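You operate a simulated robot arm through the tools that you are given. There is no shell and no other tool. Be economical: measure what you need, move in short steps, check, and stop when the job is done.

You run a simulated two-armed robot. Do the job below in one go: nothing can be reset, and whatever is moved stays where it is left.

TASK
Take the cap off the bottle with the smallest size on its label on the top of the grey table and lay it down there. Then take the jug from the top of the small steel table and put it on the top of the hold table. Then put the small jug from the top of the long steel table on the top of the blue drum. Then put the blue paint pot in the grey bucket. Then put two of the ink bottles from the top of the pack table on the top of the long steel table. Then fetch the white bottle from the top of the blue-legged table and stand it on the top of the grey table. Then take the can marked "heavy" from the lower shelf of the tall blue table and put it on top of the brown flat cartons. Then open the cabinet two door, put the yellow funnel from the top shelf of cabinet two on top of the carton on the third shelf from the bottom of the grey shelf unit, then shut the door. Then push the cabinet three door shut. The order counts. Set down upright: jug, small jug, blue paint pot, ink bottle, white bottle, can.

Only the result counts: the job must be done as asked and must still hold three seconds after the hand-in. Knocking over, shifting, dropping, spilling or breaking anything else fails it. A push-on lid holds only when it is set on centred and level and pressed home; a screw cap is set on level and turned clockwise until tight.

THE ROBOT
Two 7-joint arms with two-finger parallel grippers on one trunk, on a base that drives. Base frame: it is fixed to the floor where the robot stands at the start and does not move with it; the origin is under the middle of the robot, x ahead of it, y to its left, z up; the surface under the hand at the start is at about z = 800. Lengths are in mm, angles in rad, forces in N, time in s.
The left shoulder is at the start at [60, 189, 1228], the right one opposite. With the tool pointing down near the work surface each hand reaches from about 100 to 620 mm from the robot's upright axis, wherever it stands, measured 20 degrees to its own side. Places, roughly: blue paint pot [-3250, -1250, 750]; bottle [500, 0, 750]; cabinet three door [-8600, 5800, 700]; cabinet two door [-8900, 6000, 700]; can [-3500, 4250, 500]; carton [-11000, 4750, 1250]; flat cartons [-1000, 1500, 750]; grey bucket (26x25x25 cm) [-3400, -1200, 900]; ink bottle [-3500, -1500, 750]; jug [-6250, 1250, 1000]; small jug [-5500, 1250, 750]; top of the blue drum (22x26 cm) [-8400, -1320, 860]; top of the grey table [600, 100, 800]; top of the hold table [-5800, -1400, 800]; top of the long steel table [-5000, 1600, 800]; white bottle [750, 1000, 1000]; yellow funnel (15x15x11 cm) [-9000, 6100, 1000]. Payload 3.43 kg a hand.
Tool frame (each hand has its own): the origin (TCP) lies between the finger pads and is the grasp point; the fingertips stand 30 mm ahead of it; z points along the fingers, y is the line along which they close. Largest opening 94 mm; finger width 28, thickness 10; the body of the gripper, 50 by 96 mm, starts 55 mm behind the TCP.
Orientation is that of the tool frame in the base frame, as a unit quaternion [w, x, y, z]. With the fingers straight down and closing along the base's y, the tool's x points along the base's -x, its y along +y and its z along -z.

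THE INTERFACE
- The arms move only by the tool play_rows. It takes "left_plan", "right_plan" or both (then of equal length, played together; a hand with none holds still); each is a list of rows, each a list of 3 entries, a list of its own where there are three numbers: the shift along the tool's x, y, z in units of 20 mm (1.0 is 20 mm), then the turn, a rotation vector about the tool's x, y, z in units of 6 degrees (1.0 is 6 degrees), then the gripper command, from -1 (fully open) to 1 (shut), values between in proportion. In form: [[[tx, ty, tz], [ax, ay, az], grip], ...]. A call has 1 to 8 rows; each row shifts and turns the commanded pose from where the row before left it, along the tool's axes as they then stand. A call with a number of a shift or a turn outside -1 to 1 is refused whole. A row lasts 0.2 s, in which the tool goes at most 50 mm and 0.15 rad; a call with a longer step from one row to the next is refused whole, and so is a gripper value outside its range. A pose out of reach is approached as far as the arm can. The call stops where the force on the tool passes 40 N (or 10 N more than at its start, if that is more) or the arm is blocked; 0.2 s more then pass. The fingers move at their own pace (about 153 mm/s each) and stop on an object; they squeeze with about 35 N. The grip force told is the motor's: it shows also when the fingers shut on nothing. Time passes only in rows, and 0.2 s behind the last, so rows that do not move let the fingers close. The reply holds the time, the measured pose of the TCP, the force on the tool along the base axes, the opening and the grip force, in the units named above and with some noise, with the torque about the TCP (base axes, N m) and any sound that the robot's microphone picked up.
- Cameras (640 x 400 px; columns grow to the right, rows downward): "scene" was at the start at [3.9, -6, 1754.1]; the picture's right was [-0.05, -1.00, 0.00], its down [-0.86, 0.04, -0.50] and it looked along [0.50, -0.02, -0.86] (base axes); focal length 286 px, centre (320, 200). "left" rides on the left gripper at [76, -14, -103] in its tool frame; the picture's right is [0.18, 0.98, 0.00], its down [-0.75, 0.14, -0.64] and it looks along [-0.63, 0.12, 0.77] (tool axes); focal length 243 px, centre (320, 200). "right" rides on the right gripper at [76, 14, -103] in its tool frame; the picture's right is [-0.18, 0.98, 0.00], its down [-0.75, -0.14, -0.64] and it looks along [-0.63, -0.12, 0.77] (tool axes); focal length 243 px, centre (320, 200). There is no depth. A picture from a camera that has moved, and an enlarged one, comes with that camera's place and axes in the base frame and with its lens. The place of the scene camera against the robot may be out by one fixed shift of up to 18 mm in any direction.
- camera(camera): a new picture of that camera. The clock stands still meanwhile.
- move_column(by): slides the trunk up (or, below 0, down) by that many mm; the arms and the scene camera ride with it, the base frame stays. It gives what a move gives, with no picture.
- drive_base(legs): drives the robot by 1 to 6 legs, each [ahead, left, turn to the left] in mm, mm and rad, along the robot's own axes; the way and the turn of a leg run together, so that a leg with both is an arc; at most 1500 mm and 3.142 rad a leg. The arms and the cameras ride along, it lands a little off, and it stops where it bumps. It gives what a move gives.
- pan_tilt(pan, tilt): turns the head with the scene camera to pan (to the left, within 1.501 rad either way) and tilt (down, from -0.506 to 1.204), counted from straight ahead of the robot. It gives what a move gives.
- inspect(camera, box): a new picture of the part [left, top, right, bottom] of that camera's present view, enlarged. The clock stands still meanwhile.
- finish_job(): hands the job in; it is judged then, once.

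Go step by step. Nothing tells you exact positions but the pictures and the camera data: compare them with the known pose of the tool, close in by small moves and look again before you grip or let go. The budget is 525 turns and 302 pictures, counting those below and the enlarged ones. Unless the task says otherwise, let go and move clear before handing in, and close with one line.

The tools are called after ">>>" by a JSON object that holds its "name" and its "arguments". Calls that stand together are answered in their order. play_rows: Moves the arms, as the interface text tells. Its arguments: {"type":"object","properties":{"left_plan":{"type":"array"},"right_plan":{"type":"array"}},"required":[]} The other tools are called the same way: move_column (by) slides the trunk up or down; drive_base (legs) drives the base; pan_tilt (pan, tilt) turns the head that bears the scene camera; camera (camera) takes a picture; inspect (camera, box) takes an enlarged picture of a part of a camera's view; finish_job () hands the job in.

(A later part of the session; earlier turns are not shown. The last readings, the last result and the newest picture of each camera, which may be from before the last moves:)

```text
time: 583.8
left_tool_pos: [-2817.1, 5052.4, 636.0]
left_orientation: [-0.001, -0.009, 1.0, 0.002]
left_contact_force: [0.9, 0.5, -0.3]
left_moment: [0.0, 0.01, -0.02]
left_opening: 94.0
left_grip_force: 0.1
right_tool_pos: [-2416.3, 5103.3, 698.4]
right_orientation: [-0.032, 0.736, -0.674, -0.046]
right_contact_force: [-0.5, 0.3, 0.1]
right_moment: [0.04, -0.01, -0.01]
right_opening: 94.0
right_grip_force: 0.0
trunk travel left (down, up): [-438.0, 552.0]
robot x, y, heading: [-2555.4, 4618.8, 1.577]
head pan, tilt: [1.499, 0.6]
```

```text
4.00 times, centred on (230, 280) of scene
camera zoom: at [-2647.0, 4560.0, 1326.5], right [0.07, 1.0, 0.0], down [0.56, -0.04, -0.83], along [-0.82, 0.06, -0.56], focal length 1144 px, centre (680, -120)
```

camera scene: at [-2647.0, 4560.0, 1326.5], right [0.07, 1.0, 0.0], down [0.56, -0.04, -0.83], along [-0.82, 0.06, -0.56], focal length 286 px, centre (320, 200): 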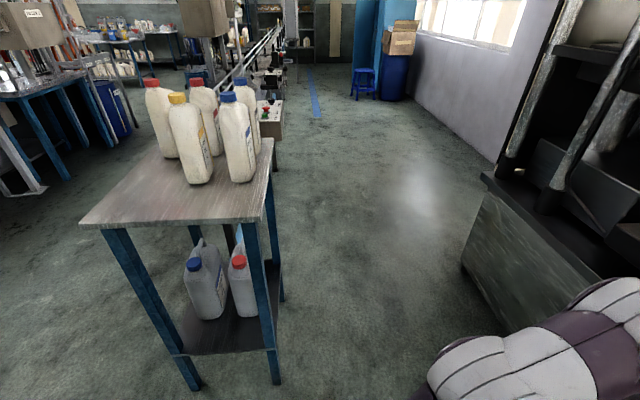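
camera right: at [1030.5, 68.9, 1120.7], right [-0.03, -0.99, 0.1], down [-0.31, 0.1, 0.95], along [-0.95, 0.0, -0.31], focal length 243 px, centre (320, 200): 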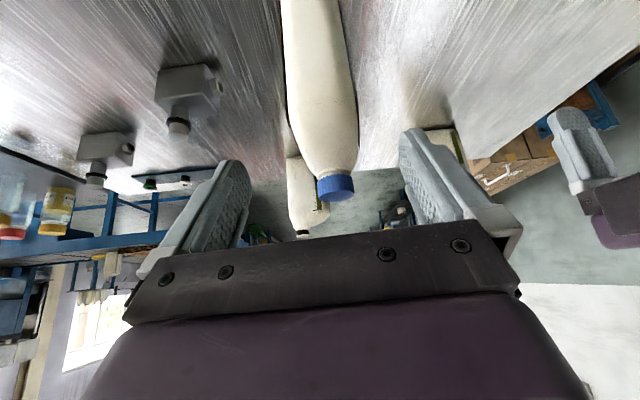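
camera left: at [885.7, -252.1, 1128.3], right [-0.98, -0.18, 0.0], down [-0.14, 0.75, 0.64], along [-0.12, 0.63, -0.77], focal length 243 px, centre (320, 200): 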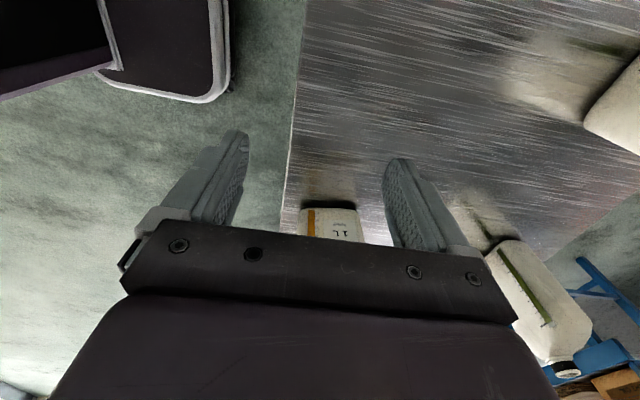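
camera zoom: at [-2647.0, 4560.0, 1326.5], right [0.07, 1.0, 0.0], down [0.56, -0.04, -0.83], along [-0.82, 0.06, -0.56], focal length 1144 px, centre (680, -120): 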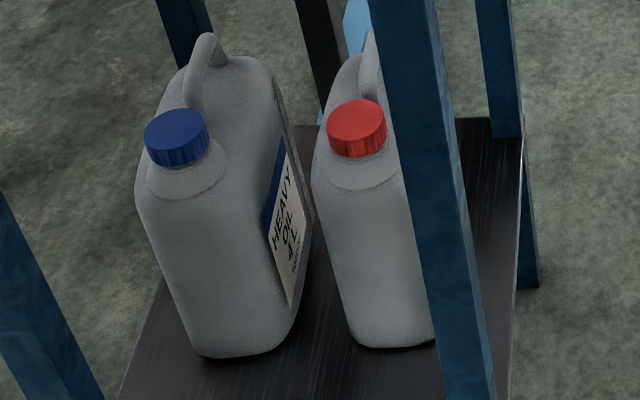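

The front can (blue cap) is the HEAVY one; handle bar ≈[-3475, 4170, 578]. Return to the front and orient the left hand horizontally with vertical closing.

>>> {"name": "drive_base", "arguments": {"legs": [[-1330, 0, 0], [0, 800, 0]]}}

>>> {"name": "play_rows", "arguments": {"left_plan": [[[-0.5, 0, 0], [-1, 0, 0], -1], [[-0.5, 0, 0], [-1, 0, 0], -1], [[-0.5, 0, 0], [-1, 0, 0], -1], [[-0.5, 0, 0], [-1, 0, 0], -1], [[-0.5, 0, 0], [-1, 0, 0], -1], [[-0.5, 0, 0], [-1, 0, 0], -1], [[-0.5, 0, 0], [-1, 0, 0], -1], [[-0.5, 0, 0], [-1, 0, 0], -1]]}}

>>> {"name": "play_rows", "arguments": {"left_plan": [[[-0.5, 0, 0], [-1, 0, 0], -1], [[-0.5, 0, 0], [-1, 0, 0], -1], [[-0.5, 0, 0], [-1, 0, 0], -1], [[-0.5, 0, 0], [-1, 0, 0], -1], [[-0.5, 0, 0], [-1, 0, 0], -1], [[-0.5, 0, 0], [-1, 0, 0], -1], [[-0.5, 0, 0], [-1, 0, 0], -1]]}}

>>> {"name": "pan_tilt", "arguments": {"pan": 0, "tilt": 0.6}}

>>> {"name": "camera", "arguments": {"camera": "left"}}

>>> {"name": "camera", "arguments": {"camera": "scene"}}

```text
time: 594.4
left_tool_pos: [-3627.5, 3721.5, 634.7]
left_orientation: [-0.001, -0.011, 1.0, 0.002]
left_contact_force: [-0.8, 0.6, 0.3]
left_moment: [0.02, -0.02, 0.0]
left_opening: 93.7
left_grip_force: 0.0
right_tool_pos: [-3227.2, 3775.2, 695.9]
right_orientation: [-0.031, 0.737, -0.673, -0.047]
right_contact_force: [0.3, -0.5, -0.5]
right_moment: [0.02, 0.0, 0.01]
right_opening: 94.1
right_grip_force: 0.1
trunk travel left (down, up): [-438.0, 552.0]
robot x, y, heading: [-3365.2, 3283.1, 1.58]
head pan, tilt: [1.499, 0.6]
```

```text
time: 596.2
left_tool_pos: [-3567.8, 3737.1, 636.0]
left_orientation: [-0.023, -0.013, 0.94, 0.339]
left_contact_force: [0.0, -0.4, -0.3]
left_moment: [-0.03, 0.0, 0.0]
left_opening: 94.0
left_grip_force: 0.1
left hand out of reach, approached as far as the arm can: row 6, 7
right_tool_pos: [-3227.3, 3775.3, 696.8]
right_orientation: [-0.031, 0.737, -0.674, -0.048]
right_contact_force: [-0.1, -0.9, 0.4]
right_moment: [0.0, -0.03, 0.0]
right_opening: 94.0
right_grip_force: 0.0
trunk travel left (down, up): [-438.0, 552.0]
robot x, y, heading: [-3364.6, 3286.6, 1.58]
head pan, tilt: [1.499, 0.6]
```

```text
time: 597.8
left_tool_pos: [-3497.5, 3738.6, 635.1]
left_orientation: [-0.026, -0.004, 0.756, 0.654]
left_contact_force: [-1.0, -0.2, 0.7]
left_moment: [0.02, -0.02, -0.01]
left_opening: 94.0
left_grip_force: 0.0
right_tool_pos: [-3226.6, 3776.5, 697.2]
right_orientation: [-0.031, 0.737, -0.673, -0.047]
right_contact_force: [0.4, 0.4, 0.7]
right_moment: [-0.01, 0.01, 0.0]
right_opening: 94.0
right_grip_force: 0.0
trunk travel left (down, up): [-438.0, 552.0]
robot x, y, heading: [-3362.2, 3290.2, 1.572]
head pan, tilt: [1.499, 0.6]
```

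```text
time: 599.4
left_tool_pos: [-3498.9, 3740.0, 635.1]
left_orientation: [-0.025, -0.004, 0.757, 0.653]
left_contact_force: [-0.4, -0.3, 0.0]
left_moment: [-0.02, -0.03, -0.02]
left_opening: 94.1
left_grip_force: 0.0
right_tool_pos: [-3228.1, 3775.7, 697.0]
right_orientation: [-0.032, 0.737, -0.673, -0.046]
right_contact_force: [-0.4, 0.2, -0.2]
right_moment: [0.02, 0.0, 0.01]
right_opening: 94.1
right_grip_force: 0.1
trunk travel left (down, up): [-438.0, 552.0]
robot x, y, heading: [-3364.9, 3290.0, 1.574]
head pan, tilt: [0.0, 0.6]
```

```text
124 pictures are left
camera left: at [-3569.8, 3632.4, 636.5], right [-0.16, 0.14, 0.98], down [0.79, -0.58, 0.21], along [0.6, 0.8, -0.02], focal length 243 px, centre (320, 200)
```

left: 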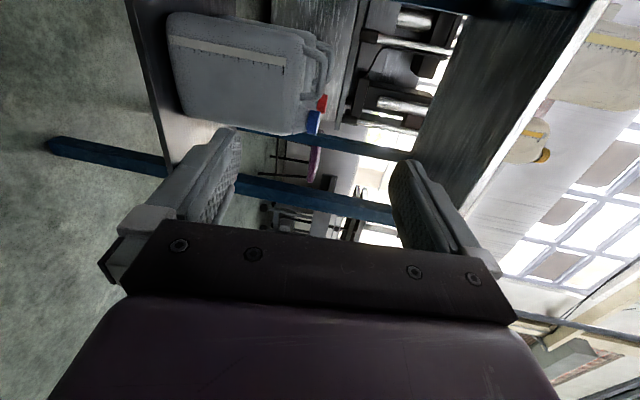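

```text
123 pictures are left
camera scene: at [-3367.7, 3313.2, 1326.5], right [1.0, 0.01, 0.0], down [0.0, -0.56, -0.83], along [-0.01, 0.82, -0.56], focal length 286 px, centre (320, 200)
```

scene: 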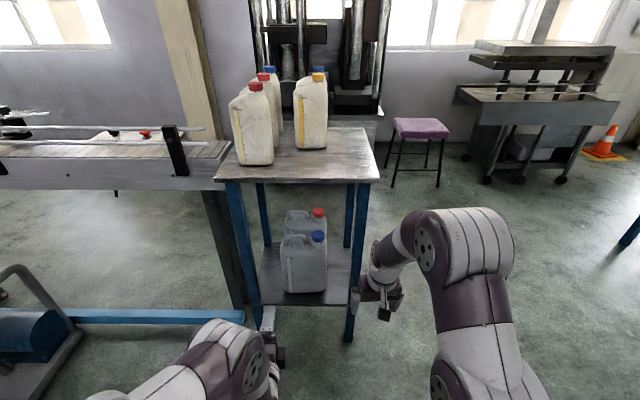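

>>> {"name": "play_rows", "arguments": {"left_plan": [[[0, 0, 0], [-0.7, -0.2, -0.14], -0.1], [[0, 0, 0], [-0.7, -0.2, -0.14], -0.1], [[0, 0, 0], [0, 0, 0], -0.1], [[0, 0, 0], [0, 0, 0], -0.1], [[0, 0, 0], [0, 0, 0], -0.1], [[0, 0, 0], [0, 0, 0], -0.1], [[0, 0, 0], [0, 0, 0], -0.1], [[0, 0, 0], [0, 0, 0], -0.1]], "right_plan": [[[0.8, -1, 0], [0, 0, 0], -1], [[0.8, -1, 0], [0, 0, 0], -1], [[0.8, -1, 0], [0, 0, 0], -1], [[0.8, -1, 0], [0, 0, 0], -1], [[0.8, -1, 0], [0, 0, 0], -1], [[0.8, -1, 0], [0, 0, 0], -1], [[0.8, -1, 0], [0, 0, 0], -1], [[0.8, -1, 0], [0, 0, 0], -1]]}}

>>> {"name": "move_column", "arguments": {"by": -52}}

>>> {"name": "drive_base", "arguments": {"legs": [[250, 0, 0]]}}

>>> {"name": "camera", "arguments": {"camera": "left"}}

>>> {"name": "inspect", "arguments": {"camera": "scene", "box": [230, 220, 390, 340]}}

```text
time: 601.2
left_tool_pos: [-3497.5, 3739.9, 635.5]
left_orientation: [-0.001, 0.0, 0.706, 0.708]
left_contact_force: [0.6, 1.2, 0.5]
left_moment: [0.02, 0.0, 0.01]
left_opening: 51.8
left_grip_force: 0.0
right_tool_pos: [-3055.3, 3663.0, 679.2]
right_orientation: [-0.032, 0.737, -0.674, -0.047]
right_contact_force: [-0.5, 0.2, -0.3]
right_moment: [-0.02, 0.0, 0.01]
right_opening: 93.8
right_grip_force: 0.0
trunk travel left (down, up): [-438.0, 552.0]
robot x, y, heading: [-3368.3, 3288.5, 1.573]
head pan, tilt: [0.0, 0.6]
```

```text
time: 602.1
left_tool_pos: [-3496.8, 3739.3, 582.0]
left_orientation: [0.0, 0.002, 0.707, 0.707]
left_contact_force: [1.3, -0.2, -0.9]
left_moment: [-0.04, -0.01, 0.01]
left_opening: 51.7
left_grip_force: 0.2
right_tool_pos: [-3056.4, 3662.5, 627.6]
right_orientation: [-0.032, 0.738, -0.673, -0.046]
right_contact_force: [-0.6, -0.1, -0.7]
right_moment: [0.0, 0.0, 0.0]
right_opening: 94.1
right_grip_force: 0.0
trunk travel left (down, up): [-386.0, 604.0]
robot x, y, heading: [-3366.8, 3286.9, 1.578]
head pan, tilt: [0.0, 0.6]
```

```text
time: 603.9
left_tool_pos: [-3499.7, 3987.2, 582.5]
left_orientation: [0.0, 0.0, 0.708, 0.707]
left_contact_force: [1.4, 0.0, -0.1]
left_moment: [0.0, 0.03, 0.01]
left_opening: 51.7
left_grip_force: 0.1
right_tool_pos: [-3058.3, 3911.3, 625.6]
right_orientation: [-0.032, 0.737, -0.674, -0.047]
right_contact_force: [0.5, 0.6, 0.2]
right_moment: [0.02, -0.04, 0.01]
right_opening: 94.1
right_grip_force: 0.1
trunk travel left (down, up): [-386.0, 604.0]
robot x, y, heading: [-3367.5, 3537.8, 1.578]
head pan, tilt: [0.0, 0.6]
```

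```text
122 pictures are left
camera left: at [-3575.7, 3884.7, 566.5], right [-0.18, 0.0, 0.98], down [0.75, -0.64, 0.14], along [0.63, 0.77, 0.12], focal length 243 px, centre (320, 200)
```

left: 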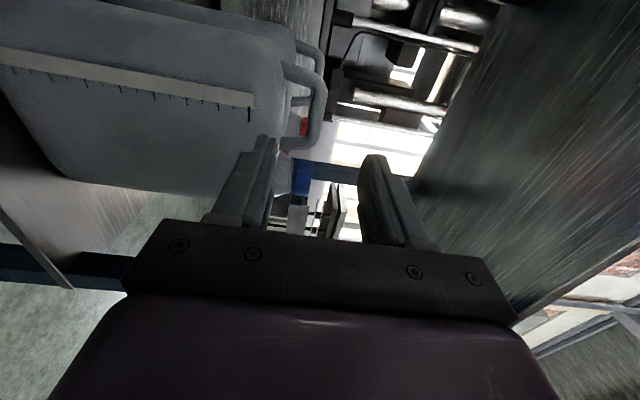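

```text
3.33 times, centred on (310, 280) of scene
camera zoom: at [-3369.3, 3561.7, 1274.5], right [1.0, 0.01, 0.0], down [0.0, -0.57, -0.82], along [-0.01, 0.82, -0.57], focal length 953 px, centre (353, -67)
```

zoom: 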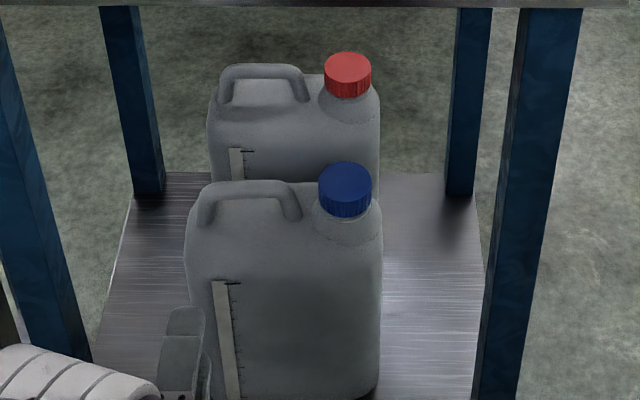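

>>> {"name": "play_rows", "arguments": {"left_plan": [[[-0.8, 0.15, 0.8], [0, 0, 0], 0.05], [[-0.8, 0.1, 0.8], [0, 0, 0], 0.05], [[0, 0, 1], [0, 0, 0], 0.05], [[0, 0, 1], [0, 0, 0], 0.05], [[0, 0, 1], [0, 0, 0], 0.05], [[0, 0, 1], [0, 0, 0], 0.05]]}}

>>> {"name": "camera", "arguments": {"camera": "left"}}

>>> {"name": "inspect", "arguments": {"camera": "scene", "box": [230, 220, 390, 340]}}

```text
time: 605.3
left_tool_pos: [-3467.1, 4099.9, 586.7]
left_orientation: [-0.001, 0.001, 0.707, 0.708]
left_contact_force: [-0.4, -0.4, 0.9]
left_moment: [0.0, 0.0, 0.0]
left_opening: 44.8
left_grip_force: 0.1
right_tool_pos: [-3057.5, 3912.0, 626.9]
right_orientation: [-0.031, 0.737, -0.673, -0.047]
right_contact_force: [-0.1, 0.3, -0.3]
right_moment: [0.0, -0.03, 0.01]
right_opening: 94.1
right_grip_force: 0.1
trunk travel left (down, up): [-386.0, 604.0]
robot x, y, heading: [-3363.4, 3535.1, 1.583]
head pan, tilt: [0.0, 0.6]
```

```text
120 pictures are left
camera left: at [-3543.6, 3997.4, 571.3], right [-0.18, 0.0, 0.98], down [0.75, -0.64, 0.14], along [0.63, 0.77, 0.12], focal length 243 px, centre (320, 200)
```

left: 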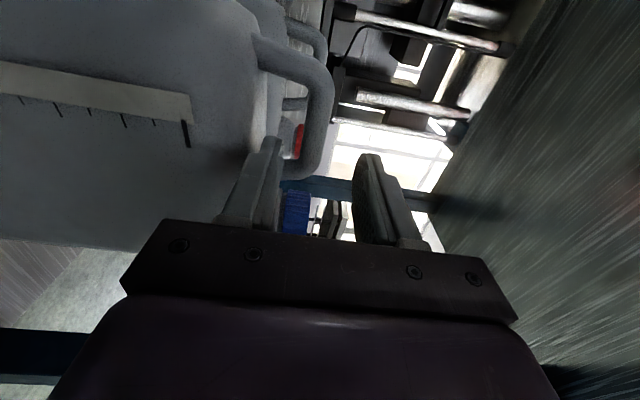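

```text
3.33 times, centred on (310, 280) of scene
camera zoom: at [-3369.3, 3561.2, 1274.5], right [1.0, 0.01, 0.0], down [0.0, -0.57, -0.82], along [-0.01, 0.82, -0.57], focal length 953 px, centre (353, -67)
```

zoom: 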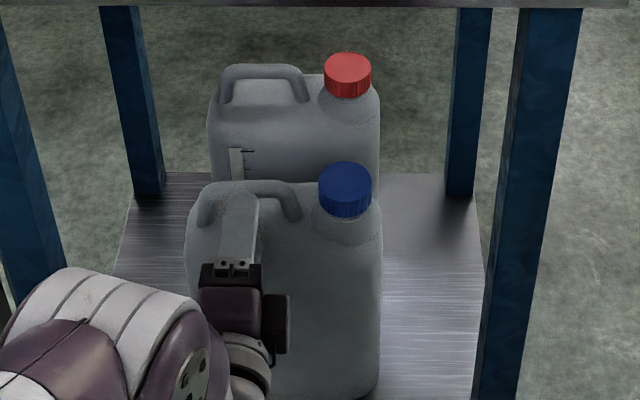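

>>> {"name": "play_rows", "arguments": {"left_plan": [[[0.15, 0.2, 0.5], [0, 0, 0], 0.05], [[0, 0, 0.8], [0, 0, 0], 0.05], [[0, 0, 0.7], [0, 0, 0], 0.05]]}}

>>> {"name": "camera", "arguments": {"camera": "left"}}

>>> {"name": "inspect", "arguments": {"camera": "scene", "box": [230, 220, 390, 340]}}

```text
time: 606.1
left_tool_pos: [-3470.8, 4139.5, 591.4]
left_orientation: [-0.001, 0.0, 0.706, 0.708]
left_contact_force: [0.2, 0.2, 0.2]
left_moment: [0.05, 0.0, 0.02]
left_opening: 44.8
left_grip_force: 0.2
right_tool_pos: [-3058.1, 3911.8, 627.6]
right_orientation: [-0.031, 0.737, -0.673, -0.046]
right_contact_force: [0.1, 0.0, 0.3]
right_moment: [0.03, 0.0, 0.01]
right_opening: 94.0
right_grip_force: 0.1
trunk travel left (down, up): [-386.0, 604.0]
robot x, y, heading: [-3365.3, 3534.5, 1.575]
head pan, tilt: [0.0, 0.6]
```

```text
118 pictures are left
camera left: at [-3547.4, 4037.1, 576.8], right [-0.18, 0.0, 0.98], down [0.75, -0.64, 0.14], along [0.63, 0.77, 0.12], focal length 243 px, centre (320, 200)
```

left: 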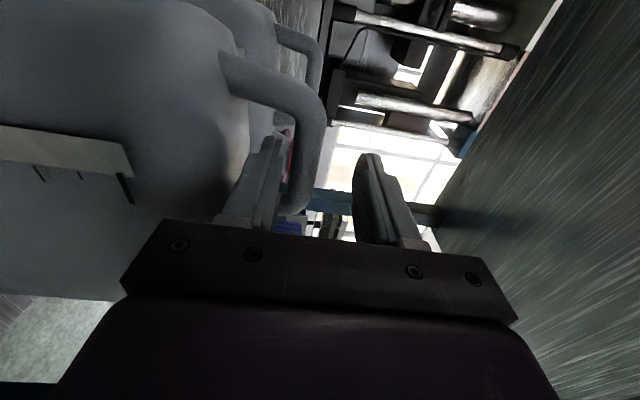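

```text
3.33 times, centred on (310, 280) of scene
camera zoom: at [-3369.3, 3561.1, 1274.5], right [1.0, 0.01, 0.0], down [0.0, -0.57, -0.82], along [-0.01, 0.82, -0.57], focal length 953 px, centre (353, -67)
```

zoom: 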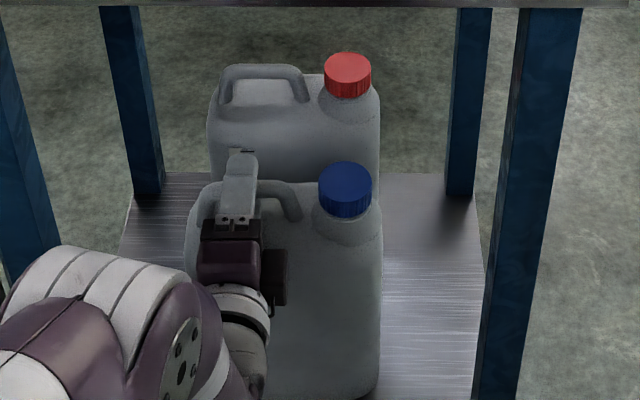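

>>> {"name": "play_rows", "arguments": {"left_plan": [[[-0.5, 0, 0.5], [0, 0, 0], 0.05], [[-0.2, 0, 0.5], [0, 0, 0], 0.05]]}}

>>> {"name": "camera", "arguments": {"camera": "left"}}

```text
time: 606.7
left_tool_pos: [-3457.7, 4159.4, 592.4]
left_orientation: [-0.001, 0.001, 0.707, 0.707]
left_contact_force: [0.0, -0.2, -0.3]
left_moment: [0.02, 0.05, 0.01]
left_opening: 44.3
left_grip_force: 0.1
right_tool_pos: [-3057.4, 3911.3, 627.3]
right_orientation: [-0.031, 0.737, -0.674, -0.047]
right_contact_force: [-0.3, -0.4, 1.3]
right_moment: [-0.01, -0.01, 0.01]
right_opening: 94.2
right_grip_force: 0.0
trunk travel left (down, up): [-386.0, 604.0]
robot x, y, heading: [-3363.2, 3533.7, 1.575]
head pan, tilt: [0.0, 0.6]
```

```text
116 pictures are left
camera left: at [-3533.2, 4056.8, 576.4], right [-0.18, 0.0, 0.98], down [0.75, -0.64, 0.14], along [0.63, 0.77, 0.12], focal length 243 px, centre (320, 200)
```

left: 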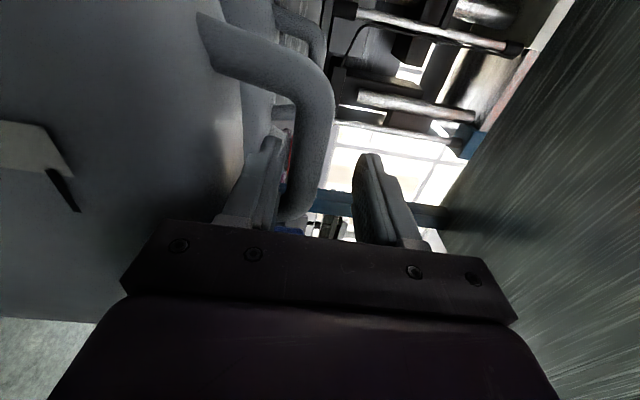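

>>> {"name": "play_rows", "arguments": {"left_plan": [[[0, -0.15, 0.2], [0, 0, 0], 0.3], [[0, 0, 0], [0, 0, 0], 1], [[0, 0, 0], [0, 0, 0], 1], [[0, 0, 0], [0, 0, 0], 1]]}}

>>> {"name": "move_column", "arguments": {"by": 8}}

>>> {"name": "camera", "arguments": {"camera": "left"}}

```text
time: 607.7
left_tool_pos: [-3455.5, 4163.0, 588.2]
left_orientation: [-0.001, 0.0, 0.707, 0.707]
left_contact_force: [0.7, -0.1, 0.1]
left_moment: [-0.02, 0.02, -0.03]
left_opening: 19.5
left_grip_force: 34.6
right_tool_pos: [-3057.9, 3910.4, 625.9]
right_orientation: [-0.032, 0.737, -0.674, -0.046]
right_contact_force: [0.7, 0.6, 0.0]
right_moment: [-0.01, 0.01, -0.02]
right_opening: 93.7
right_grip_force: 0.1
trunk travel left (down, up): [-386.0, 604.0]
robot x, y, heading: [-3365.9, 3539.2, 1.573]
head pan, tilt: [0.0, 0.6]
```

```text
time: 608.3
left_tool_pos: [-3455.6, 4162.4, 597.2]
left_orientation: [-0.001, 0.001, 0.707, 0.707]
left_contact_force: [-0.3, 0.4, -1.2]
left_moment: [-0.03, 0.01, 0.0]
left_opening: 19.2
left_grip_force: 35.0
right_tool_pos: [-3057.8, 3911.7, 635.4]
right_orientation: [-0.031, 0.738, -0.673, -0.047]
right_contact_force: [-0.4, 0.2, 0.8]
right_moment: [-0.01, 0.0, 0.01]
right_opening: 94.1
right_grip_force: 0.0
trunk travel left (down, up): [-394.0, 596.0]
robot x, y, heading: [-3365.8, 3535.6, 1.577]
head pan, tilt: [0.0, 0.6]
```

```text
115 pictures are left
camera left: at [-3533.0, 4060.5, 581.2], right [-0.18, 0.0, 0.98], down [0.75, -0.64, 0.14], along [0.63, 0.77, 0.12], focal length 243 px, centre (320, 200)
```

left: 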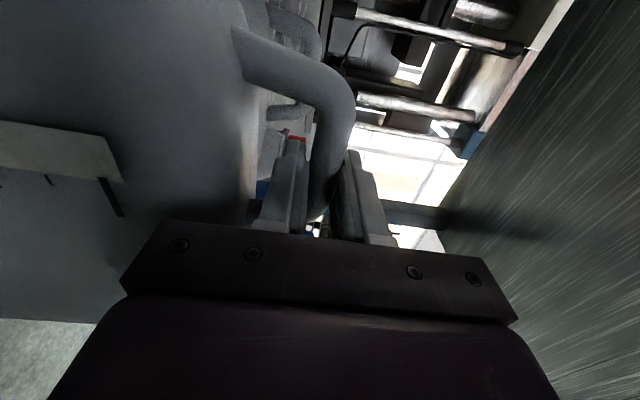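

>>> {"name": "move_column", "arguments": {"by": 25}}

>>> {"name": "inspect", "arguments": {"camera": "scene", "box": [230, 220, 390, 340]}}

```text
time: 609.0
left_tool_pos: [-3456.6, 4162.5, 621.7]
left_orientation: [-0.001, 0.001, 0.708, 0.706]
left_contact_force: [-0.7, 0.5, -1.5]
left_moment: [-0.02, 0.04, 0.01]
left_opening: 19.1
left_grip_force: 34.6
right_tool_pos: [-3058.0, 3911.8, 660.2]
right_orientation: [-0.031, 0.737, -0.673, -0.047]
right_contact_force: [-0.7, -0.4, 0.0]
right_moment: [0.0, 0.02, -0.01]
right_opening: 93.8
right_grip_force: 0.0
trunk travel left (down, up): [-419.0, 571.0]
robot x, y, heading: [-3367.3, 3535.5, 1.575]
head pan, tilt: [0.0, 0.6]
```

```text
3.33 times, centred on (310, 280) of scene
camera zoom: at [-3369.3, 3561.6, 1307.5], right [1.0, 0.01, 0.0], down [0.0, -0.57, -0.82], along [-0.01, 0.82, -0.57], focal length 953 px, centre (353, -67)
```

zoom: 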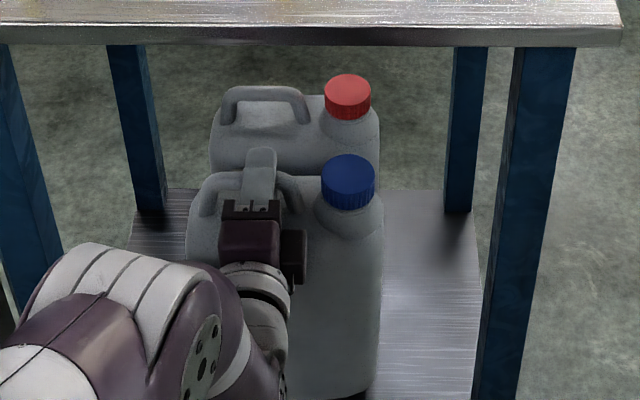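

Can is light and held level. Back out, raise, and drive to the flat cartons on the roller conveyor.

>>> {"name": "drive_base", "arguments": {"legs": [[-700, 0, 0]]}}

>>> {"name": "move_column", "arguments": {"by": 400}}

>>> {"name": "move_column", "arguments": {"by": 150}}

>>> {"name": "drive_base", "arguments": {"legs": [[0, -1500, 0], [-1335, 0, 0], [0, 0, -1.57]]}}

>>> {"name": "pan_tilt", "arguments": {"pan": 0, "tilt": 0.7}}

>>> {"name": "camera", "arguments": {"camera": "scene"}}

```text
time: 612.8
left_tool_pos: [-3447.5, 3468.3, 622.0]
left_orientation: [0.003, 0.004, 0.706, 0.708]
left_contact_force: [-0.2, -0.2, -2.5]
left_moment: [-0.05, 0.04, 0.0]
left_opening: 18.9
left_grip_force: 34.8
right_tool_pos: [-3053.0, 3214.8, 660.9]
right_orientation: [-0.032, 0.733, -0.677, -0.046]
right_contact_force: [-0.1, 0.1, 0.3]
right_moment: [-0.01, 0.01, 0.04]
right_opening: 94.0
right_grip_force: 0.1
trunk travel left (down, up): [-419.0, 571.0]
robot x, y, heading: [-3363.2, 2843.6, 1.568]
head pan, tilt: [0.0, 0.6]
```

```text
time: 616.6
left_tool_pos: [-3449.2, 3470.4, 1022.1]
left_orientation: [0.002, 0.004, 0.707, 0.707]
left_contact_force: [0.4, -0.3, -2.5]
left_moment: [0.0, 0.04, 0.01]
left_opening: 18.8
left_grip_force: 35.3
right_tool_pos: [-3053.2, 3214.4, 1059.1]
right_orientation: [-0.031, 0.734, -0.677, -0.046]
right_contact_force: [0.4, 0.2, -0.2]
right_moment: [-0.04, -0.02, -0.02]
right_opening: 94.2
right_grip_force: 0.1
trunk travel left (down, up): [-819.0, 171.0]
robot x, y, heading: [-3361.7, 2842.9, 1.565]
head pan, tilt: [0.0, 0.6]
```

```text
time: 618.4
left_tool_pos: [-3448.6, 3471.8, 1171.8]
left_orientation: [0.003, 0.004, 0.708, 0.707]
left_contact_force: [-0.2, 0.3, -1.9]
left_moment: [0.02, 0.04, -0.02]
left_opening: 18.4
left_grip_force: 35.5
right_tool_pos: [-3053.3, 3214.4, 1210.1]
right_orientation: [-0.031, 0.734, -0.677, -0.046]
right_contact_force: [-0.2, -1.2, -0.6]
right_moment: [-0.05, -0.03, 0.03]
right_opening: 94.1
right_grip_force: 0.0
trunk travel left (down, up): [-969.0, 21.0]
robot x, y, heading: [-3365.0, 2841.5, 1.564]
head pan, tilt: [0.0, 0.6]
```

```text
time: 635.9
left_tool_pos: [-1281.4, 1553.5, 1172.2]
left_orientation: [0.512, 0.513, 0.486, 0.488]
left_contact_force: [-0.2, 0.3, -2.2]
left_moment: [0.1, 0.03, -0.04]
left_opening: 16.5
left_grip_force: 34.9
right_tool_pos: [-1555.4, 1169.8, 1210.7]
right_orientation: [0.055, -0.018, 0.998, 0.009]
right_contact_force: [-0.2, 0.5, -1.2]
right_moment: [0.0, 0.01, -0.02]
right_opening: 94.3
right_grip_force: 0.0
trunk travel left (down, up): [-969.0, 21.0]
robot x, y, heading: [-1914.6, 1498.3, -0.049]
head pan, tilt: [0.0, 0.6]
```

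```text
time: 636.5
left_tool_pos: [-1282.8, 1552.6, 1171.6]
left_orientation: [0.512, 0.513, 0.486, 0.488]
left_contact_force: [0.5, -0.6, -2.1]
left_moment: [0.06, 0.02, -0.01]
left_opening: 17.2
left_grip_force: 34.7
right_tool_pos: [-1555.2, 1169.2, 1209.5]
right_orientation: [0.056, -0.017, 0.998, 0.009]
right_contact_force: [0.9, -0.3, 0.2]
right_moment: [0.02, 0.0, -0.04]
right_opening: 93.9
right_grip_force: 0.1
trunk travel left (down, up): [-969.0, 21.0]
robot x, y, heading: [-1912.4, 1499.6, -0.044]
head pan, tilt: [0.0, 0.7]
```

```text
113 pictures are left
camera scene: at [-1892.4, 1493.0, 1848.9], right [-0.05, -1.0, 0.0], down [-0.64, 0.03, -0.76], along [0.76, -0.04, -0.64], focal length 286 px, centre (320, 200)
```

scene: 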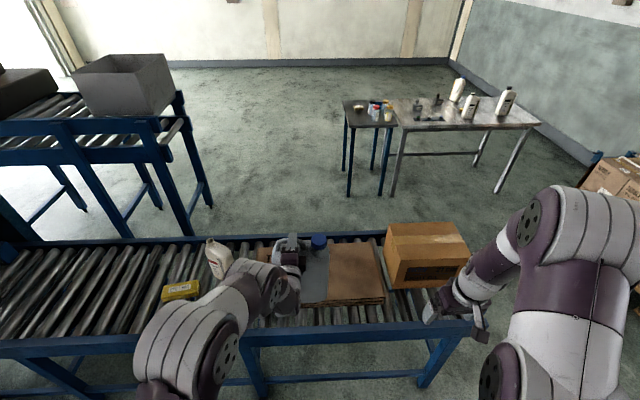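

>>> {"name": "drive_base", "arguments": {"legs": [[0, 0, 0.044], [0, -125, 0], [150, 0, 0]]}}

>>> {"name": "camera", "arguments": {"camera": "scene"}}

>>> {"name": "camera", "arguments": {"camera": "left"}}

```text
time: 639.2
left_tool_pos: [-1137.9, 1452.0, 1174.0]
left_orientation: [0.504, 0.503, 0.495, 0.498]
left_contact_force: [-0.3, 0.4, -2.7]
left_moment: [0.06, 0.07, 0.0]
left_opening: 16.7
left_grip_force: 35.3
right_tool_pos: [-1394.0, 1056.7, 1210.1]
right_orientation: [0.056, -0.038, 0.998, 0.01]
right_contact_force: [-0.7, -0.6, -0.5]
right_moment: [-0.01, -0.02, 0.01]
right_opening: 93.8
right_grip_force: 0.0
trunk travel left (down, up): [-969.0, 21.0]
robot x, y, heading: [-1765.3, 1372.5, -0.01]
head pan, tilt: [0.0, 0.7]
```

```text
112 pictures are left
camera scene: at [-1745.5, 1366.2, 1849.0], right [-0.01, -1.0, 0.0], down [-0.64, 0.0, -0.77], along [0.77, 0.0, -0.64], focal length 286 px, centre (320, 200)
```

scene: 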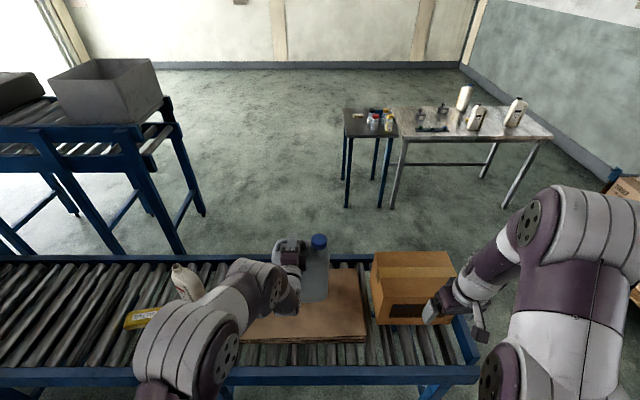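

```text
111 pictures are left
camera left: at [-1238.6, 1528.7, 1157.5], right [0.0, 0.18, 0.98], down [-0.65, -0.75, 0.14], along [0.76, -0.64, 0.12], focal length 243 px, centre (320, 200)
```

left: 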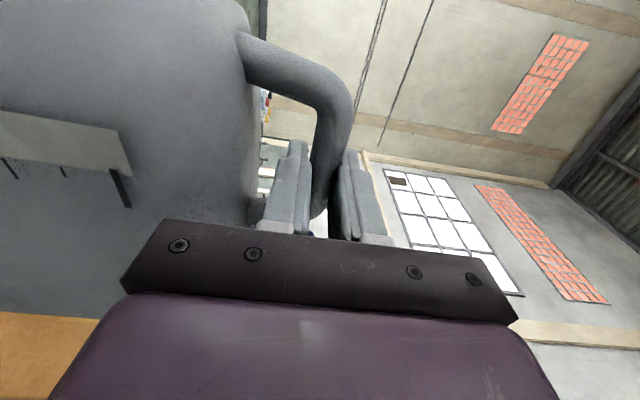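

>>> {"name": "move_column", "arguments": {"by": -55}}

>>> {"name": "move_column", "arguments": {"by": -10}}

>>> {"name": "inspect", "arguments": {"camera": "scene", "box": [220, 220, 380, 350]}}

```text
time: 640.1
left_tool_pos: [-1134.3, 1451.4, 1116.1]
left_orientation: [0.502, 0.504, 0.496, 0.498]
left_contact_force: [-0.3, -0.7, -1.1]
left_moment: [0.06, 0.05, 0.03]
left_opening: 16.4
left_grip_force: 35.1
right_tool_pos: [-1391.6, 1056.5, 1154.9]
right_orientation: [0.056, -0.037, 0.998, 0.011]
right_contact_force: [-0.5, 0.4, 0.1]
right_moment: [-0.03, 0.0, 0.0]
right_opening: 94.1
right_grip_force: 0.0
trunk travel left (down, up): [-914.0, 76.0]
robot x, y, heading: [-1762.1, 1366.6, -0.007]
head pan, tilt: [0.0, 0.7]
```

```text
time: 640.7
left_tool_pos: [-1134.9, 1451.1, 1106.0]
left_orientation: [0.502, 0.504, 0.497, 0.497]
left_contact_force: [-0.3, 0.0, -1.9]
left_moment: [0.06, 0.04, 0.0]
left_opening: 16.5
left_grip_force: 35.8
right_tool_pos: [-1391.5, 1056.2, 1145.0]
right_orientation: [0.056, -0.037, 0.998, 0.01]
right_contact_force: [-0.5, -0.1, 0.3]
right_moment: [-0.04, -0.01, 0.0]
right_opening: 93.9
right_grip_force: 0.1
trunk travel left (down, up): [-904.0, 86.0]
robot x, y, heading: [-1768.8, 1371.7, -0.007]
head pan, tilt: [0.0, 0.7]
```

```text
3.08 times, centred on (300, 285) of scene
camera zoom: at [-1741.3, 1366.2, 1783.9], right [-0.01, -1.0, 0.0], down [-0.64, 0.0, -0.76], along [0.76, 0.0, -0.64], focal length 880 px, centre (382, -62)
```

zoom: 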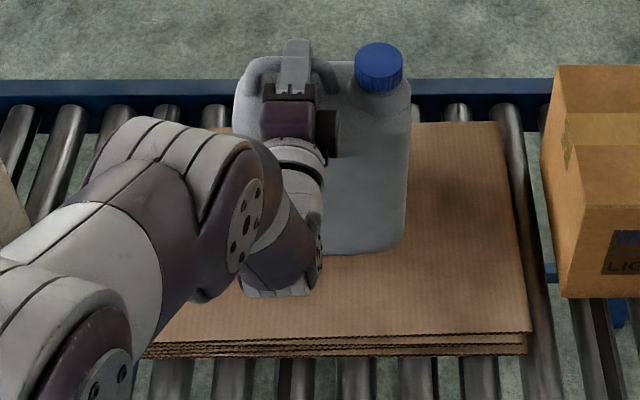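

>>> {"name": "move_column", "arguments": {"by": -10}}

>>> {"name": "move_column", "arguments": {"by": -10}}

>>> {"name": "move_column", "arguments": {"by": -8}}

```text
time: 641.3
left_tool_pos: [-1133.7, 1451.8, 1095.8]
left_orientation: [0.502, 0.504, 0.496, 0.497]
left_contact_force: [0.9, 0.1, -2.4]
left_moment: [0.04, 0.0, 0.01]
left_opening: 16.7
left_grip_force: 34.7
right_tool_pos: [-1391.8, 1055.3, 1134.5]
right_orientation: [0.055, -0.038, 0.998, 0.011]
right_contact_force: [-0.4, -0.8, 0.3]
right_moment: [-0.04, 0.01, 0.01]
right_opening: 93.6
right_grip_force: 0.0
trunk travel left (down, up): [-894.0, 96.0]
robot x, y, heading: [-1764.4, 1369.9, -0.009]
head pan, tilt: [0.0, 0.7]
```

```text
time: 641.9
left_tool_pos: [-1133.9, 1451.5, 1087.2]
left_orientation: [0.502, 0.504, 0.497, 0.497]
left_contact_force: [-0.7, -1.2, -1.2]
left_moment: [0.03, 0.01, 0.01]
left_opening: 16.8
left_grip_force: 34.8
right_tool_pos: [-1391.1, 1056.1, 1127.0]
right_orientation: [0.055, -0.038, 0.998, 0.011]
right_contact_force: [-0.6, 0.3, 0.2]
right_moment: [0.02, -0.01, 0.02]
right_opening: 94.0
right_grip_force: 0.1
trunk travel left (down, up): [-884.0, 106.0]
robot x, y, heading: [-1765.4, 1368.2, -0.006]
head pan, tilt: [0.0, 0.7]
```

```text
time: 642.4
left_tool_pos: [-1134.6, 1452.0, 1078.3]
left_orientation: [0.502, 0.504, 0.497, 0.498]
left_contact_force: [0.1, 0.0, -1.5]
left_moment: [0.06, 0.03, 0.0]
left_opening: 16.6
left_grip_force: 34.7
right_tool_pos: [-1390.4, 1055.4, 1117.4]
right_orientation: [0.055, -0.037, 0.998, 0.012]
right_contact_force: [0.7, -0.8, 0.8]
right_moment: [0.0, 0.0, -0.04]
right_opening: 93.9
right_grip_force: 0.0
trunk travel left (down, up): [-876.0, 114.0]
robot x, y, heading: [-1766.2, 1366.6, -0.007]
head pan, tilt: [0.0, 0.7]
```

>>> {"name": "move_column", "arguments": {"by": -8}}

>>> {"name": "move_column", "arguments": {"by": -8}}

>>> {"name": "inspect", "arguments": {"camera": "scene", "box": [220, 220, 380, 350]}}

```text
time: 643.0
left_tool_pos: [-1133.6, 1450.8, 1070.9]
left_orientation: [0.502, 0.504, 0.497, 0.497]
left_contact_force: [0.1, -0.1, -1.7]
left_moment: [0.02, 0.01, 0.0]
left_opening: 16.6
left_grip_force: 35.2
right_tool_pos: [-1391.7, 1057.5, 1108.7]
right_orientation: [0.055, -0.038, 0.998, 0.011]
right_contact_force: [0.6, -0.7, 0.1]
right_moment: [0.02, -0.01, 0.01]
right_opening: 93.8
right_grip_force: 0.1
trunk travel left (down, up): [-868.0, 122.0]
robot x, y, heading: [-1763.2, 1369.0, -0.008]
head pan, tilt: [0.0, 0.7]
```

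```text
time: 643.6
left_tool_pos: [-1134.1, 1451.3, 1062.9]
left_orientation: [0.503, 0.503, 0.497, 0.497]
left_contact_force: [-0.3, 0.0, -2.6]
left_moment: [0.0, 0.02, -0.02]
left_opening: 16.6
left_grip_force: 35.4
right_tool_pos: [-1391.5, 1056.5, 1100.9]
right_orientation: [0.056, -0.038, 0.998, 0.011]
right_contact_force: [0.2, 0.2, 0.7]
right_moment: [0.01, 0.01, 0.02]
right_opening: 93.7
right_grip_force: 0.0
trunk travel left (down, up): [-860.0, 130.0]
robot x, y, heading: [-1765.0, 1368.0, -0.007]
head pan, tilt: [0.0, 0.7]
```

```text
3.08 times, centred on (300, 285) of scene
camera zoom: at [-1741.2, 1366.3, 1739.9], right [-0.01, -1.0, 0.0], down [-0.64, 0.0, -0.76], along [0.76, 0.0, -0.64], focal length 880 px, centre (382, -62)
```

zoom: 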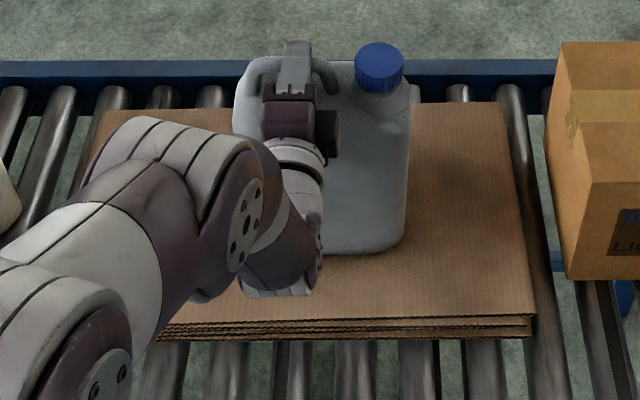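

>>> {"name": "move_column", "arguments": {"by": -8}}

>>> {"name": "move_column", "arguments": {"by": -6}}

>>> {"name": "move_column", "arguments": {"by": -6}}

```text
time: 644.1
left_tool_pos: [-1134.3, 1451.6, 1055.9]
left_orientation: [0.504, 0.502, 0.495, 0.498]
left_contact_force: [0.6, 2.1, 5.5]
left_moment: [-0.08, -0.18, 0.03]
left_opening: 16.5
left_grip_force: 35.0
right_tool_pos: [-1392.5, 1056.8, 1093.7]
right_orientation: [0.055, -0.038, 0.998, 0.01]
right_contact_force: [0.3, -0.6, 0.0]
right_moment: [0.03, -0.01, -0.03]
right_opening: 94.0
right_grip_force: 0.0
trunk travel left (down, up): [-852.0, 138.0]
robot x, y, heading: [-1764.5, 1370.6, -0.007]
head pan, tilt: [0.0, 0.7]
```

```text
time: 644.7
left_tool_pos: [-1135.3, 1452.3, 1055.3]
left_orientation: [0.507, 0.498, 0.494, 0.501]
left_contact_force: [1.2, 11.1, 31.9]
left_moment: [-0.45, -0.47, 0.19]
left_opening: 16.4
left_grip_force: 35.1
right_tool_pos: [-1395.3, 1057.7, 1090.1]
right_orientation: [0.057, -0.038, 0.998, 0.01]
right_contact_force: [0.1, 0.1, 0.8]
right_moment: [-0.01, 0.0, -0.01]
right_opening: 94.3
right_grip_force: 0.0
trunk travel left (down, up): [-846.0, 144.0]
robot x, y, heading: [-1764.3, 1373.6, -0.006]
head pan, tilt: [0.0, 0.7]
```

```text
time: 645.0
left_tool_pos: [-1131.4, 1452.9, 1055.0]
left_orientation: [0.508, 0.495, 0.493, 0.503]
left_contact_force: [-1.9, 6.5, 14.3]
left_moment: [-0.06, 0.11, -0.02]
left_opening: 16.5
left_grip_force: 34.8
right_tool_pos: [-1392.2, 1056.9, 1085.7]
right_orientation: [0.055, -0.038, 0.998, 0.009]
right_contact_force: [0.6, 0.7, 0.5]
right_moment: [0.0, 0.04, -0.01]
right_opening: 93.9
right_grip_force: 0.0
trunk travel left (down, up): [-844.0, 146.0]
robot x, y, heading: [-1763.9, 1371.7, -0.002]
head pan, tilt: [0.0, 0.7]
stopped: the force on the tool passed its limit at 46 N (the readings are from after the stop); the commanded pose is now the measured one
```

>>> {"name": "play_rows", "arguments": {"left_plan": [[[0, 0, 0], [0, 0, 0], 0.6], [[0, 0, 0], [0, 0, 0], 0.2], [[0, 0, 0], [0, 0, 0], 0.1], [[0, 0, 0], [0, 0, 0], 0.1]]}}

>>> {"name": "camera", "arguments": {"camera": "left"}}

```text
time: 646.0
left_tool_pos: [-1132.8, 1453.3, 1053.0]
left_orientation: [0.506, 0.498, 0.495, 0.501]
left_contact_force: [-0.2, 0.8, -0.7]
left_moment: [0.03, -0.04, 0.0]
left_opening: 42.2
left_grip_force: 0.1
right_tool_pos: [-1392.1, 1056.5, 1086.3]
right_orientation: [0.056, -0.039, 0.998, 0.011]
right_contact_force: [1.1, -0.8, -0.6]
right_moment: [-0.01, 0.01, 0.03]
right_opening: 94.1
right_grip_force: 0.0
trunk travel left (down, up): [-844.0, 146.0]
robot x, y, heading: [-1763.9, 1372.0, -0.004]
head pan, tilt: [0.0, 0.7]
```

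```text
108 pictures are left
camera left: at [-1234.0, 1529.1, 1035.4], right [-0.01, 0.19, 0.98], down [-0.65, -0.75, 0.13], along [0.76, -0.64, 0.13], focal length 243 px, centre (320, 200)
```

left: 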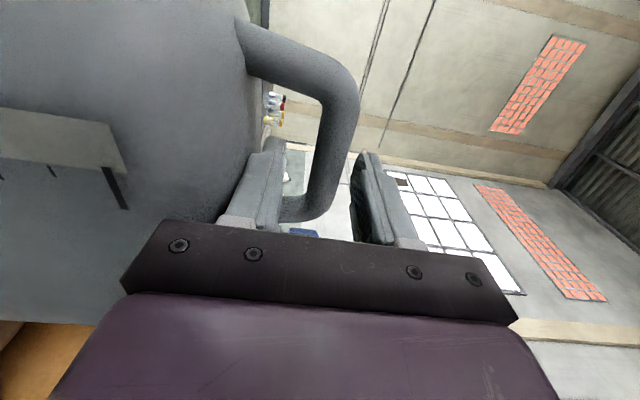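

>>> {"name": "play_rows", "arguments": {"left_plan": [[[0, 0.1, -0.5], [0, 0, 0], 0.1], [[0, 0, -1], [0, 0, 0], 0.1], [[0, 0, -1], [0, 0, 0], 0.1], [[0, 0, -1], [0, 0, 0], 0.1], [[0, 0, -1], [0, 0, 0], 0.1], [[0, 0, -1], [0, 0, 0], 0.1]]}}

>>> {"name": "inspect", "arguments": {"camera": "scene", "box": [220, 200, 380, 330]}}

```text
time: 647.5
left_tool_pos: [-1240.8, 1453.3, 1054.0]
left_orientation: [0.507, 0.497, 0.494, 0.502]
left_contact_force: [0.7, -0.3, -0.2]
left_moment: [0.02, -0.02, 0.0]
left_opening: 42.0
left_grip_force: 0.0
right_tool_pos: [-1392.2, 1056.0, 1086.7]
right_orientation: [0.055, -0.039, 0.998, 0.011]
right_contact_force: [-0.2, -0.5, -0.5]
right_moment: [0.04, -0.02, 0.0]
right_opening: 94.0
right_grip_force: 0.1
trunk travel left (down, up): [-844.0, 146.0]
robot x, y, heading: [-1763.7, 1370.3, -0.004]
head pan, tilt: [0.0, 0.7]
```

```text
3.08 times, centred on (300, 265) of scene
camera zoom: at [-1742.5, 1366.3, 1724.3], right [-0.01, -1.0, 0.0], down [-0.64, 0.0, -0.77], along [0.77, 0.0, -0.64], focal length 880 px, centre (382, 0)
```

zoom: 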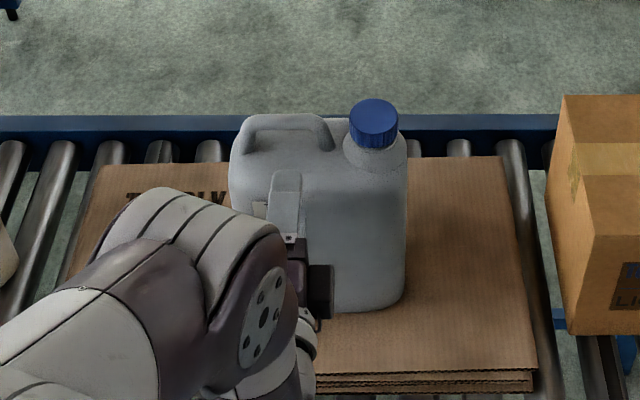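

Can is placed. Now drive to the cabinets area; first back to the corridor and west.

>>> {"name": "drive_base", "arguments": {"legs": [[-200, 0, 0], [0, 0, -1.57], [1370, 0, 0], [0, 0, -1.57], [1500, 0, 0], [1500, 0, 0]]}}

>>> {"name": "drive_base", "arguments": {"legs": [[1500, 0, 0], [900, 0, 0], [0, 0, -1.57]]}}

>>> {"name": "pan_tilt", "arguments": {"pan": 0.3, "tilt": 0.25}}

>>> {"name": "camera", "arguments": {"camera": "scene"}}

```text
time: 677.1
left_tool_pos: [-5475.3, 36.1, 1054.3]
left_orientation: [-0.5, -0.493, 0.499, 0.508]
left_contact_force: [-0.3, 0.1, -0.2]
left_moment: [0.02, 0.0, -0.01]
left_opening: 42.1
left_grip_force: 0.1
right_tool_pos: [-5321.5, 431.7, 1085.9]
right_orientation: [0.011, 0.998, 0.035, -0.056]
right_contact_force: [0.6, 0.2, 0.5]
right_moment: [0.0, -0.01, 0.02]
right_opening: 93.9
right_grip_force: 0.2
trunk travel left (down, up): [-844.0, 146.0]
robot x, y, heading: [-4951.8, 117.2, 3.132]
head pan, tilt: [0.0, 0.7]
```

```text
time: 692.6
left_tool_pos: [-7430.7, 637.3, 1052.6]
left_orientation: [-0.004, -0.004, 0.701, 0.713]
left_contact_force: [-0.1, -0.5, 0.6]
left_moment: [0.05, 0.02, 0.0]
left_opening: 42.3
left_grip_force: 0.1
right_tool_pos: [-7029.6, 495.8, 1085.6]
right_orientation: [-0.032, 0.74, -0.67, -0.047]
right_contact_force: [0.1, 0.6, 0.0]
right_moment: [-0.01, -0.01, -0.02]
right_opening: 94.0
right_grip_force: 0.1
trunk travel left (down, up): [-844.0, 146.0]
robot x, y, heading: [-7335.5, 118.5, 1.585]
head pan, tilt: [0.0, 0.7]
```

```text
time: 693.5
left_tool_pos: [-7430.1, 637.5, 1053.5]
left_orientation: [-0.004, -0.005, 0.702, 0.712]
left_contact_force: [-0.3, -0.1, 0.2]
left_moment: [-0.01, 0.03, 0.01]
left_opening: 42.1
left_grip_force: 0.1
right_tool_pos: [-7029.2, 495.3, 1086.7]
right_orientation: [-0.032, 0.74, -0.671, -0.047]
right_contact_force: [0.3, 0.0, 0.1]
right_moment: [0.03, -0.03, 0.02]
right_opening: 94.1
right_grip_force: 0.1
trunk travel left (down, up): [-844.0, 146.0]
robot x, y, heading: [-7334.1, 115.5, 1.588]
head pan, tilt: [0.3, 0.25]
```

```text
106 pictures are left
camera scene: at [-7365.7, 142.9, 1765.1], right [0.95, 0.31, 0.0], down [0.08, -0.24, -0.97], along [-0.3, 0.92, -0.25], focal length 286 px, centre (320, 200)
```

scene: 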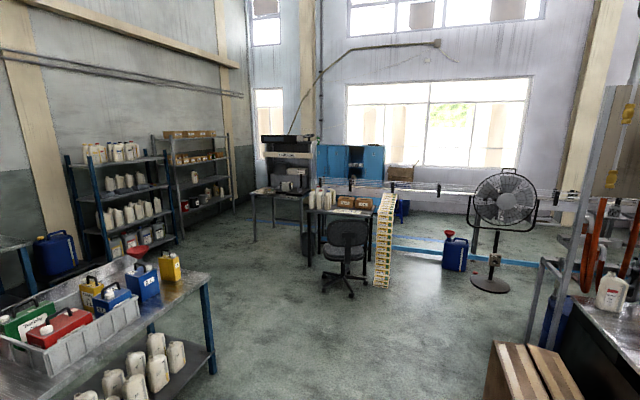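

>>> {"name": "inspect", "arguments": {"camera": "scene", "box": [230, 120, 470, 280]}}

>>> {"name": "inspect", "arguments": {"camera": "scene", "box": [60, 110, 260, 250]}}

```text
2.50 times, centred on (350, 200) of scene
camera zoom: at [-7365.7, 142.9, 1765.1], right [0.95, 0.31, 0.0], down [0.08, -0.24, -0.97], along [-0.3, 0.92, -0.25], focal length 715 px, centre (245, 200)
```

zoom: 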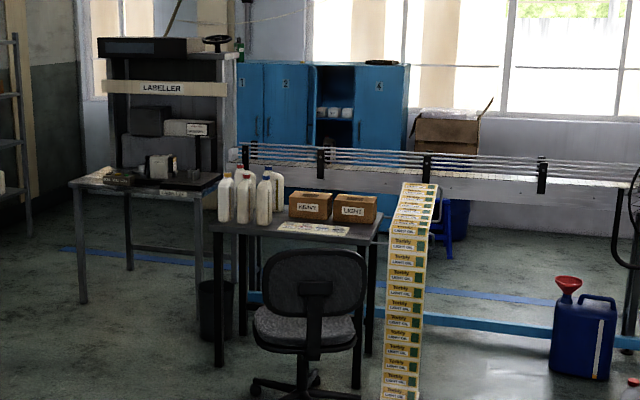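

```text
2.86 times, centred on (160, 180) of scene
camera zoom: at [-7365.7, 142.9, 1765.1], right [0.95, 0.31, 0.0], down [0.08, -0.24, -0.97], along [-0.3, 0.92, -0.25], focal length 817 px, centre (777, 257)
```

zoom: 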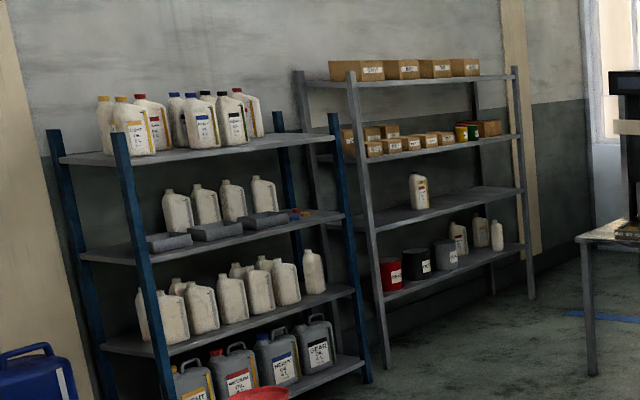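

>>> {"name": "play_rows", "arguments": {"right_plan": [[[0.5, 1, -0.3], [0, 0, 0], -1], [[0.5, 1, -0.3], [0, 0, 0], -1], [[0, 1, -0.3], [0, 0, 0], -1], [[0, 1, 0], [0, 0, 0], -1], [[0, 1, 0], [0, 0, 0], -1]]}}

>>> {"name": "drive_base", "arguments": {"legs": [[1500, 0, 0], [580, 0, 0], [0, 0, 1.555], [1000, 0, 0]]}}

>>> {"name": "pan_tilt", "arguments": {"pan": -0.2, "tilt": 0.35}}

>>> {"name": "camera", "arguments": {"camera": "scene"}}

```text
time: 694.8
left_tool_pos: [-7430.6, 637.9, 1053.3]
left_orientation: [-0.003, -0.005, 0.702, 0.712]
left_contact_force: [0.2, -0.2, -0.1]
left_moment: [-0.03, -0.02, 0.03]
left_opening: 42.5
left_grip_force: 0.1
right_tool_pos: [-7126.0, 464.6, 1103.2]
right_orientation: [-0.031, 0.74, -0.67, -0.046]
right_contact_force: [-0.5, -0.7, -0.5]
right_moment: [-0.02, 0.0, 0.02]
right_opening: 94.0
right_grip_force: 0.1
trunk travel left (down, up): [-844.0, 146.0]
robot x, y, heading: [-7335.0, 116.7, 1.589]
head pan, tilt: [0.3, 0.25]
```

```text
time: 713.7
left_tool_pos: [-8898.8, 2183.4, 1053.6]
left_orientation: [-0.49, -0.481, 0.51, 0.518]
left_contact_force: [1.1, 0.4, 0.3]
left_moment: [0.0, 0.01, 0.01]
left_opening: 42.2
left_grip_force: 0.0
right_tool_pos: [-8703.5, 2474.3, 1103.4]
right_orientation: [0.008, 0.998, 0.015, -0.056]
right_contact_force: [0.3, -0.5, 0.2]
right_moment: [-0.02, -0.02, 0.03]
right_opening: 94.1
right_grip_force: 0.0
trunk travel left (down, up): [-844.0, 146.0]
robot x, y, heading: [-8369.7, 2243.2, 3.093]
head pan, tilt: [0.3, 0.25]
```

```text
time: 714.6
left_tool_pos: [-8898.5, 2182.4, 1052.6]
left_orientation: [-0.49, -0.482, 0.509, 0.518]
left_contact_force: [0.1, -0.2, 0.1]
left_moment: [0.02, -0.01, 0.0]
left_opening: 42.3
left_grip_force: 0.1
right_tool_pos: [-8702.8, 2474.2, 1103.2]
right_orientation: [0.008, 0.998, 0.015, -0.055]
right_contact_force: [-1.0, -0.3, 0.0]
right_moment: [-0.02, 0.0, 0.01]
right_opening: 94.1
right_grip_force: 0.0
trunk travel left (down, up): [-844.0, 146.0]
robot x, y, heading: [-8373.0, 2241.5, 3.087]
head pan, tilt: [-0.201, 0.351]
```

```text
103 pictures are left
camera scene: at [-8405.0, 2260.1, 1755.7], right [0.25, 0.97, 0.0], down [0.33, -0.09, -0.94], along [-0.91, 0.23, -0.34], focal length 286 px, centre (320, 200)
```

scene: 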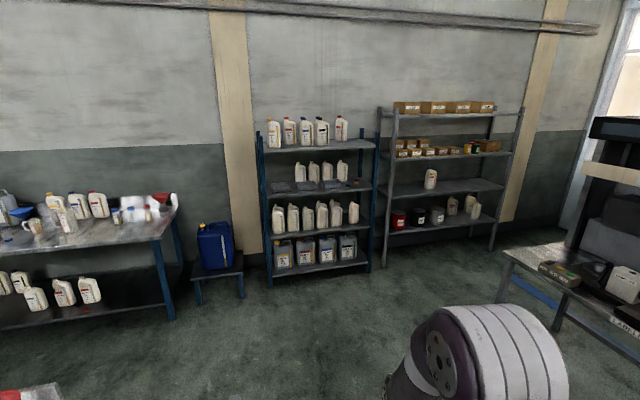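

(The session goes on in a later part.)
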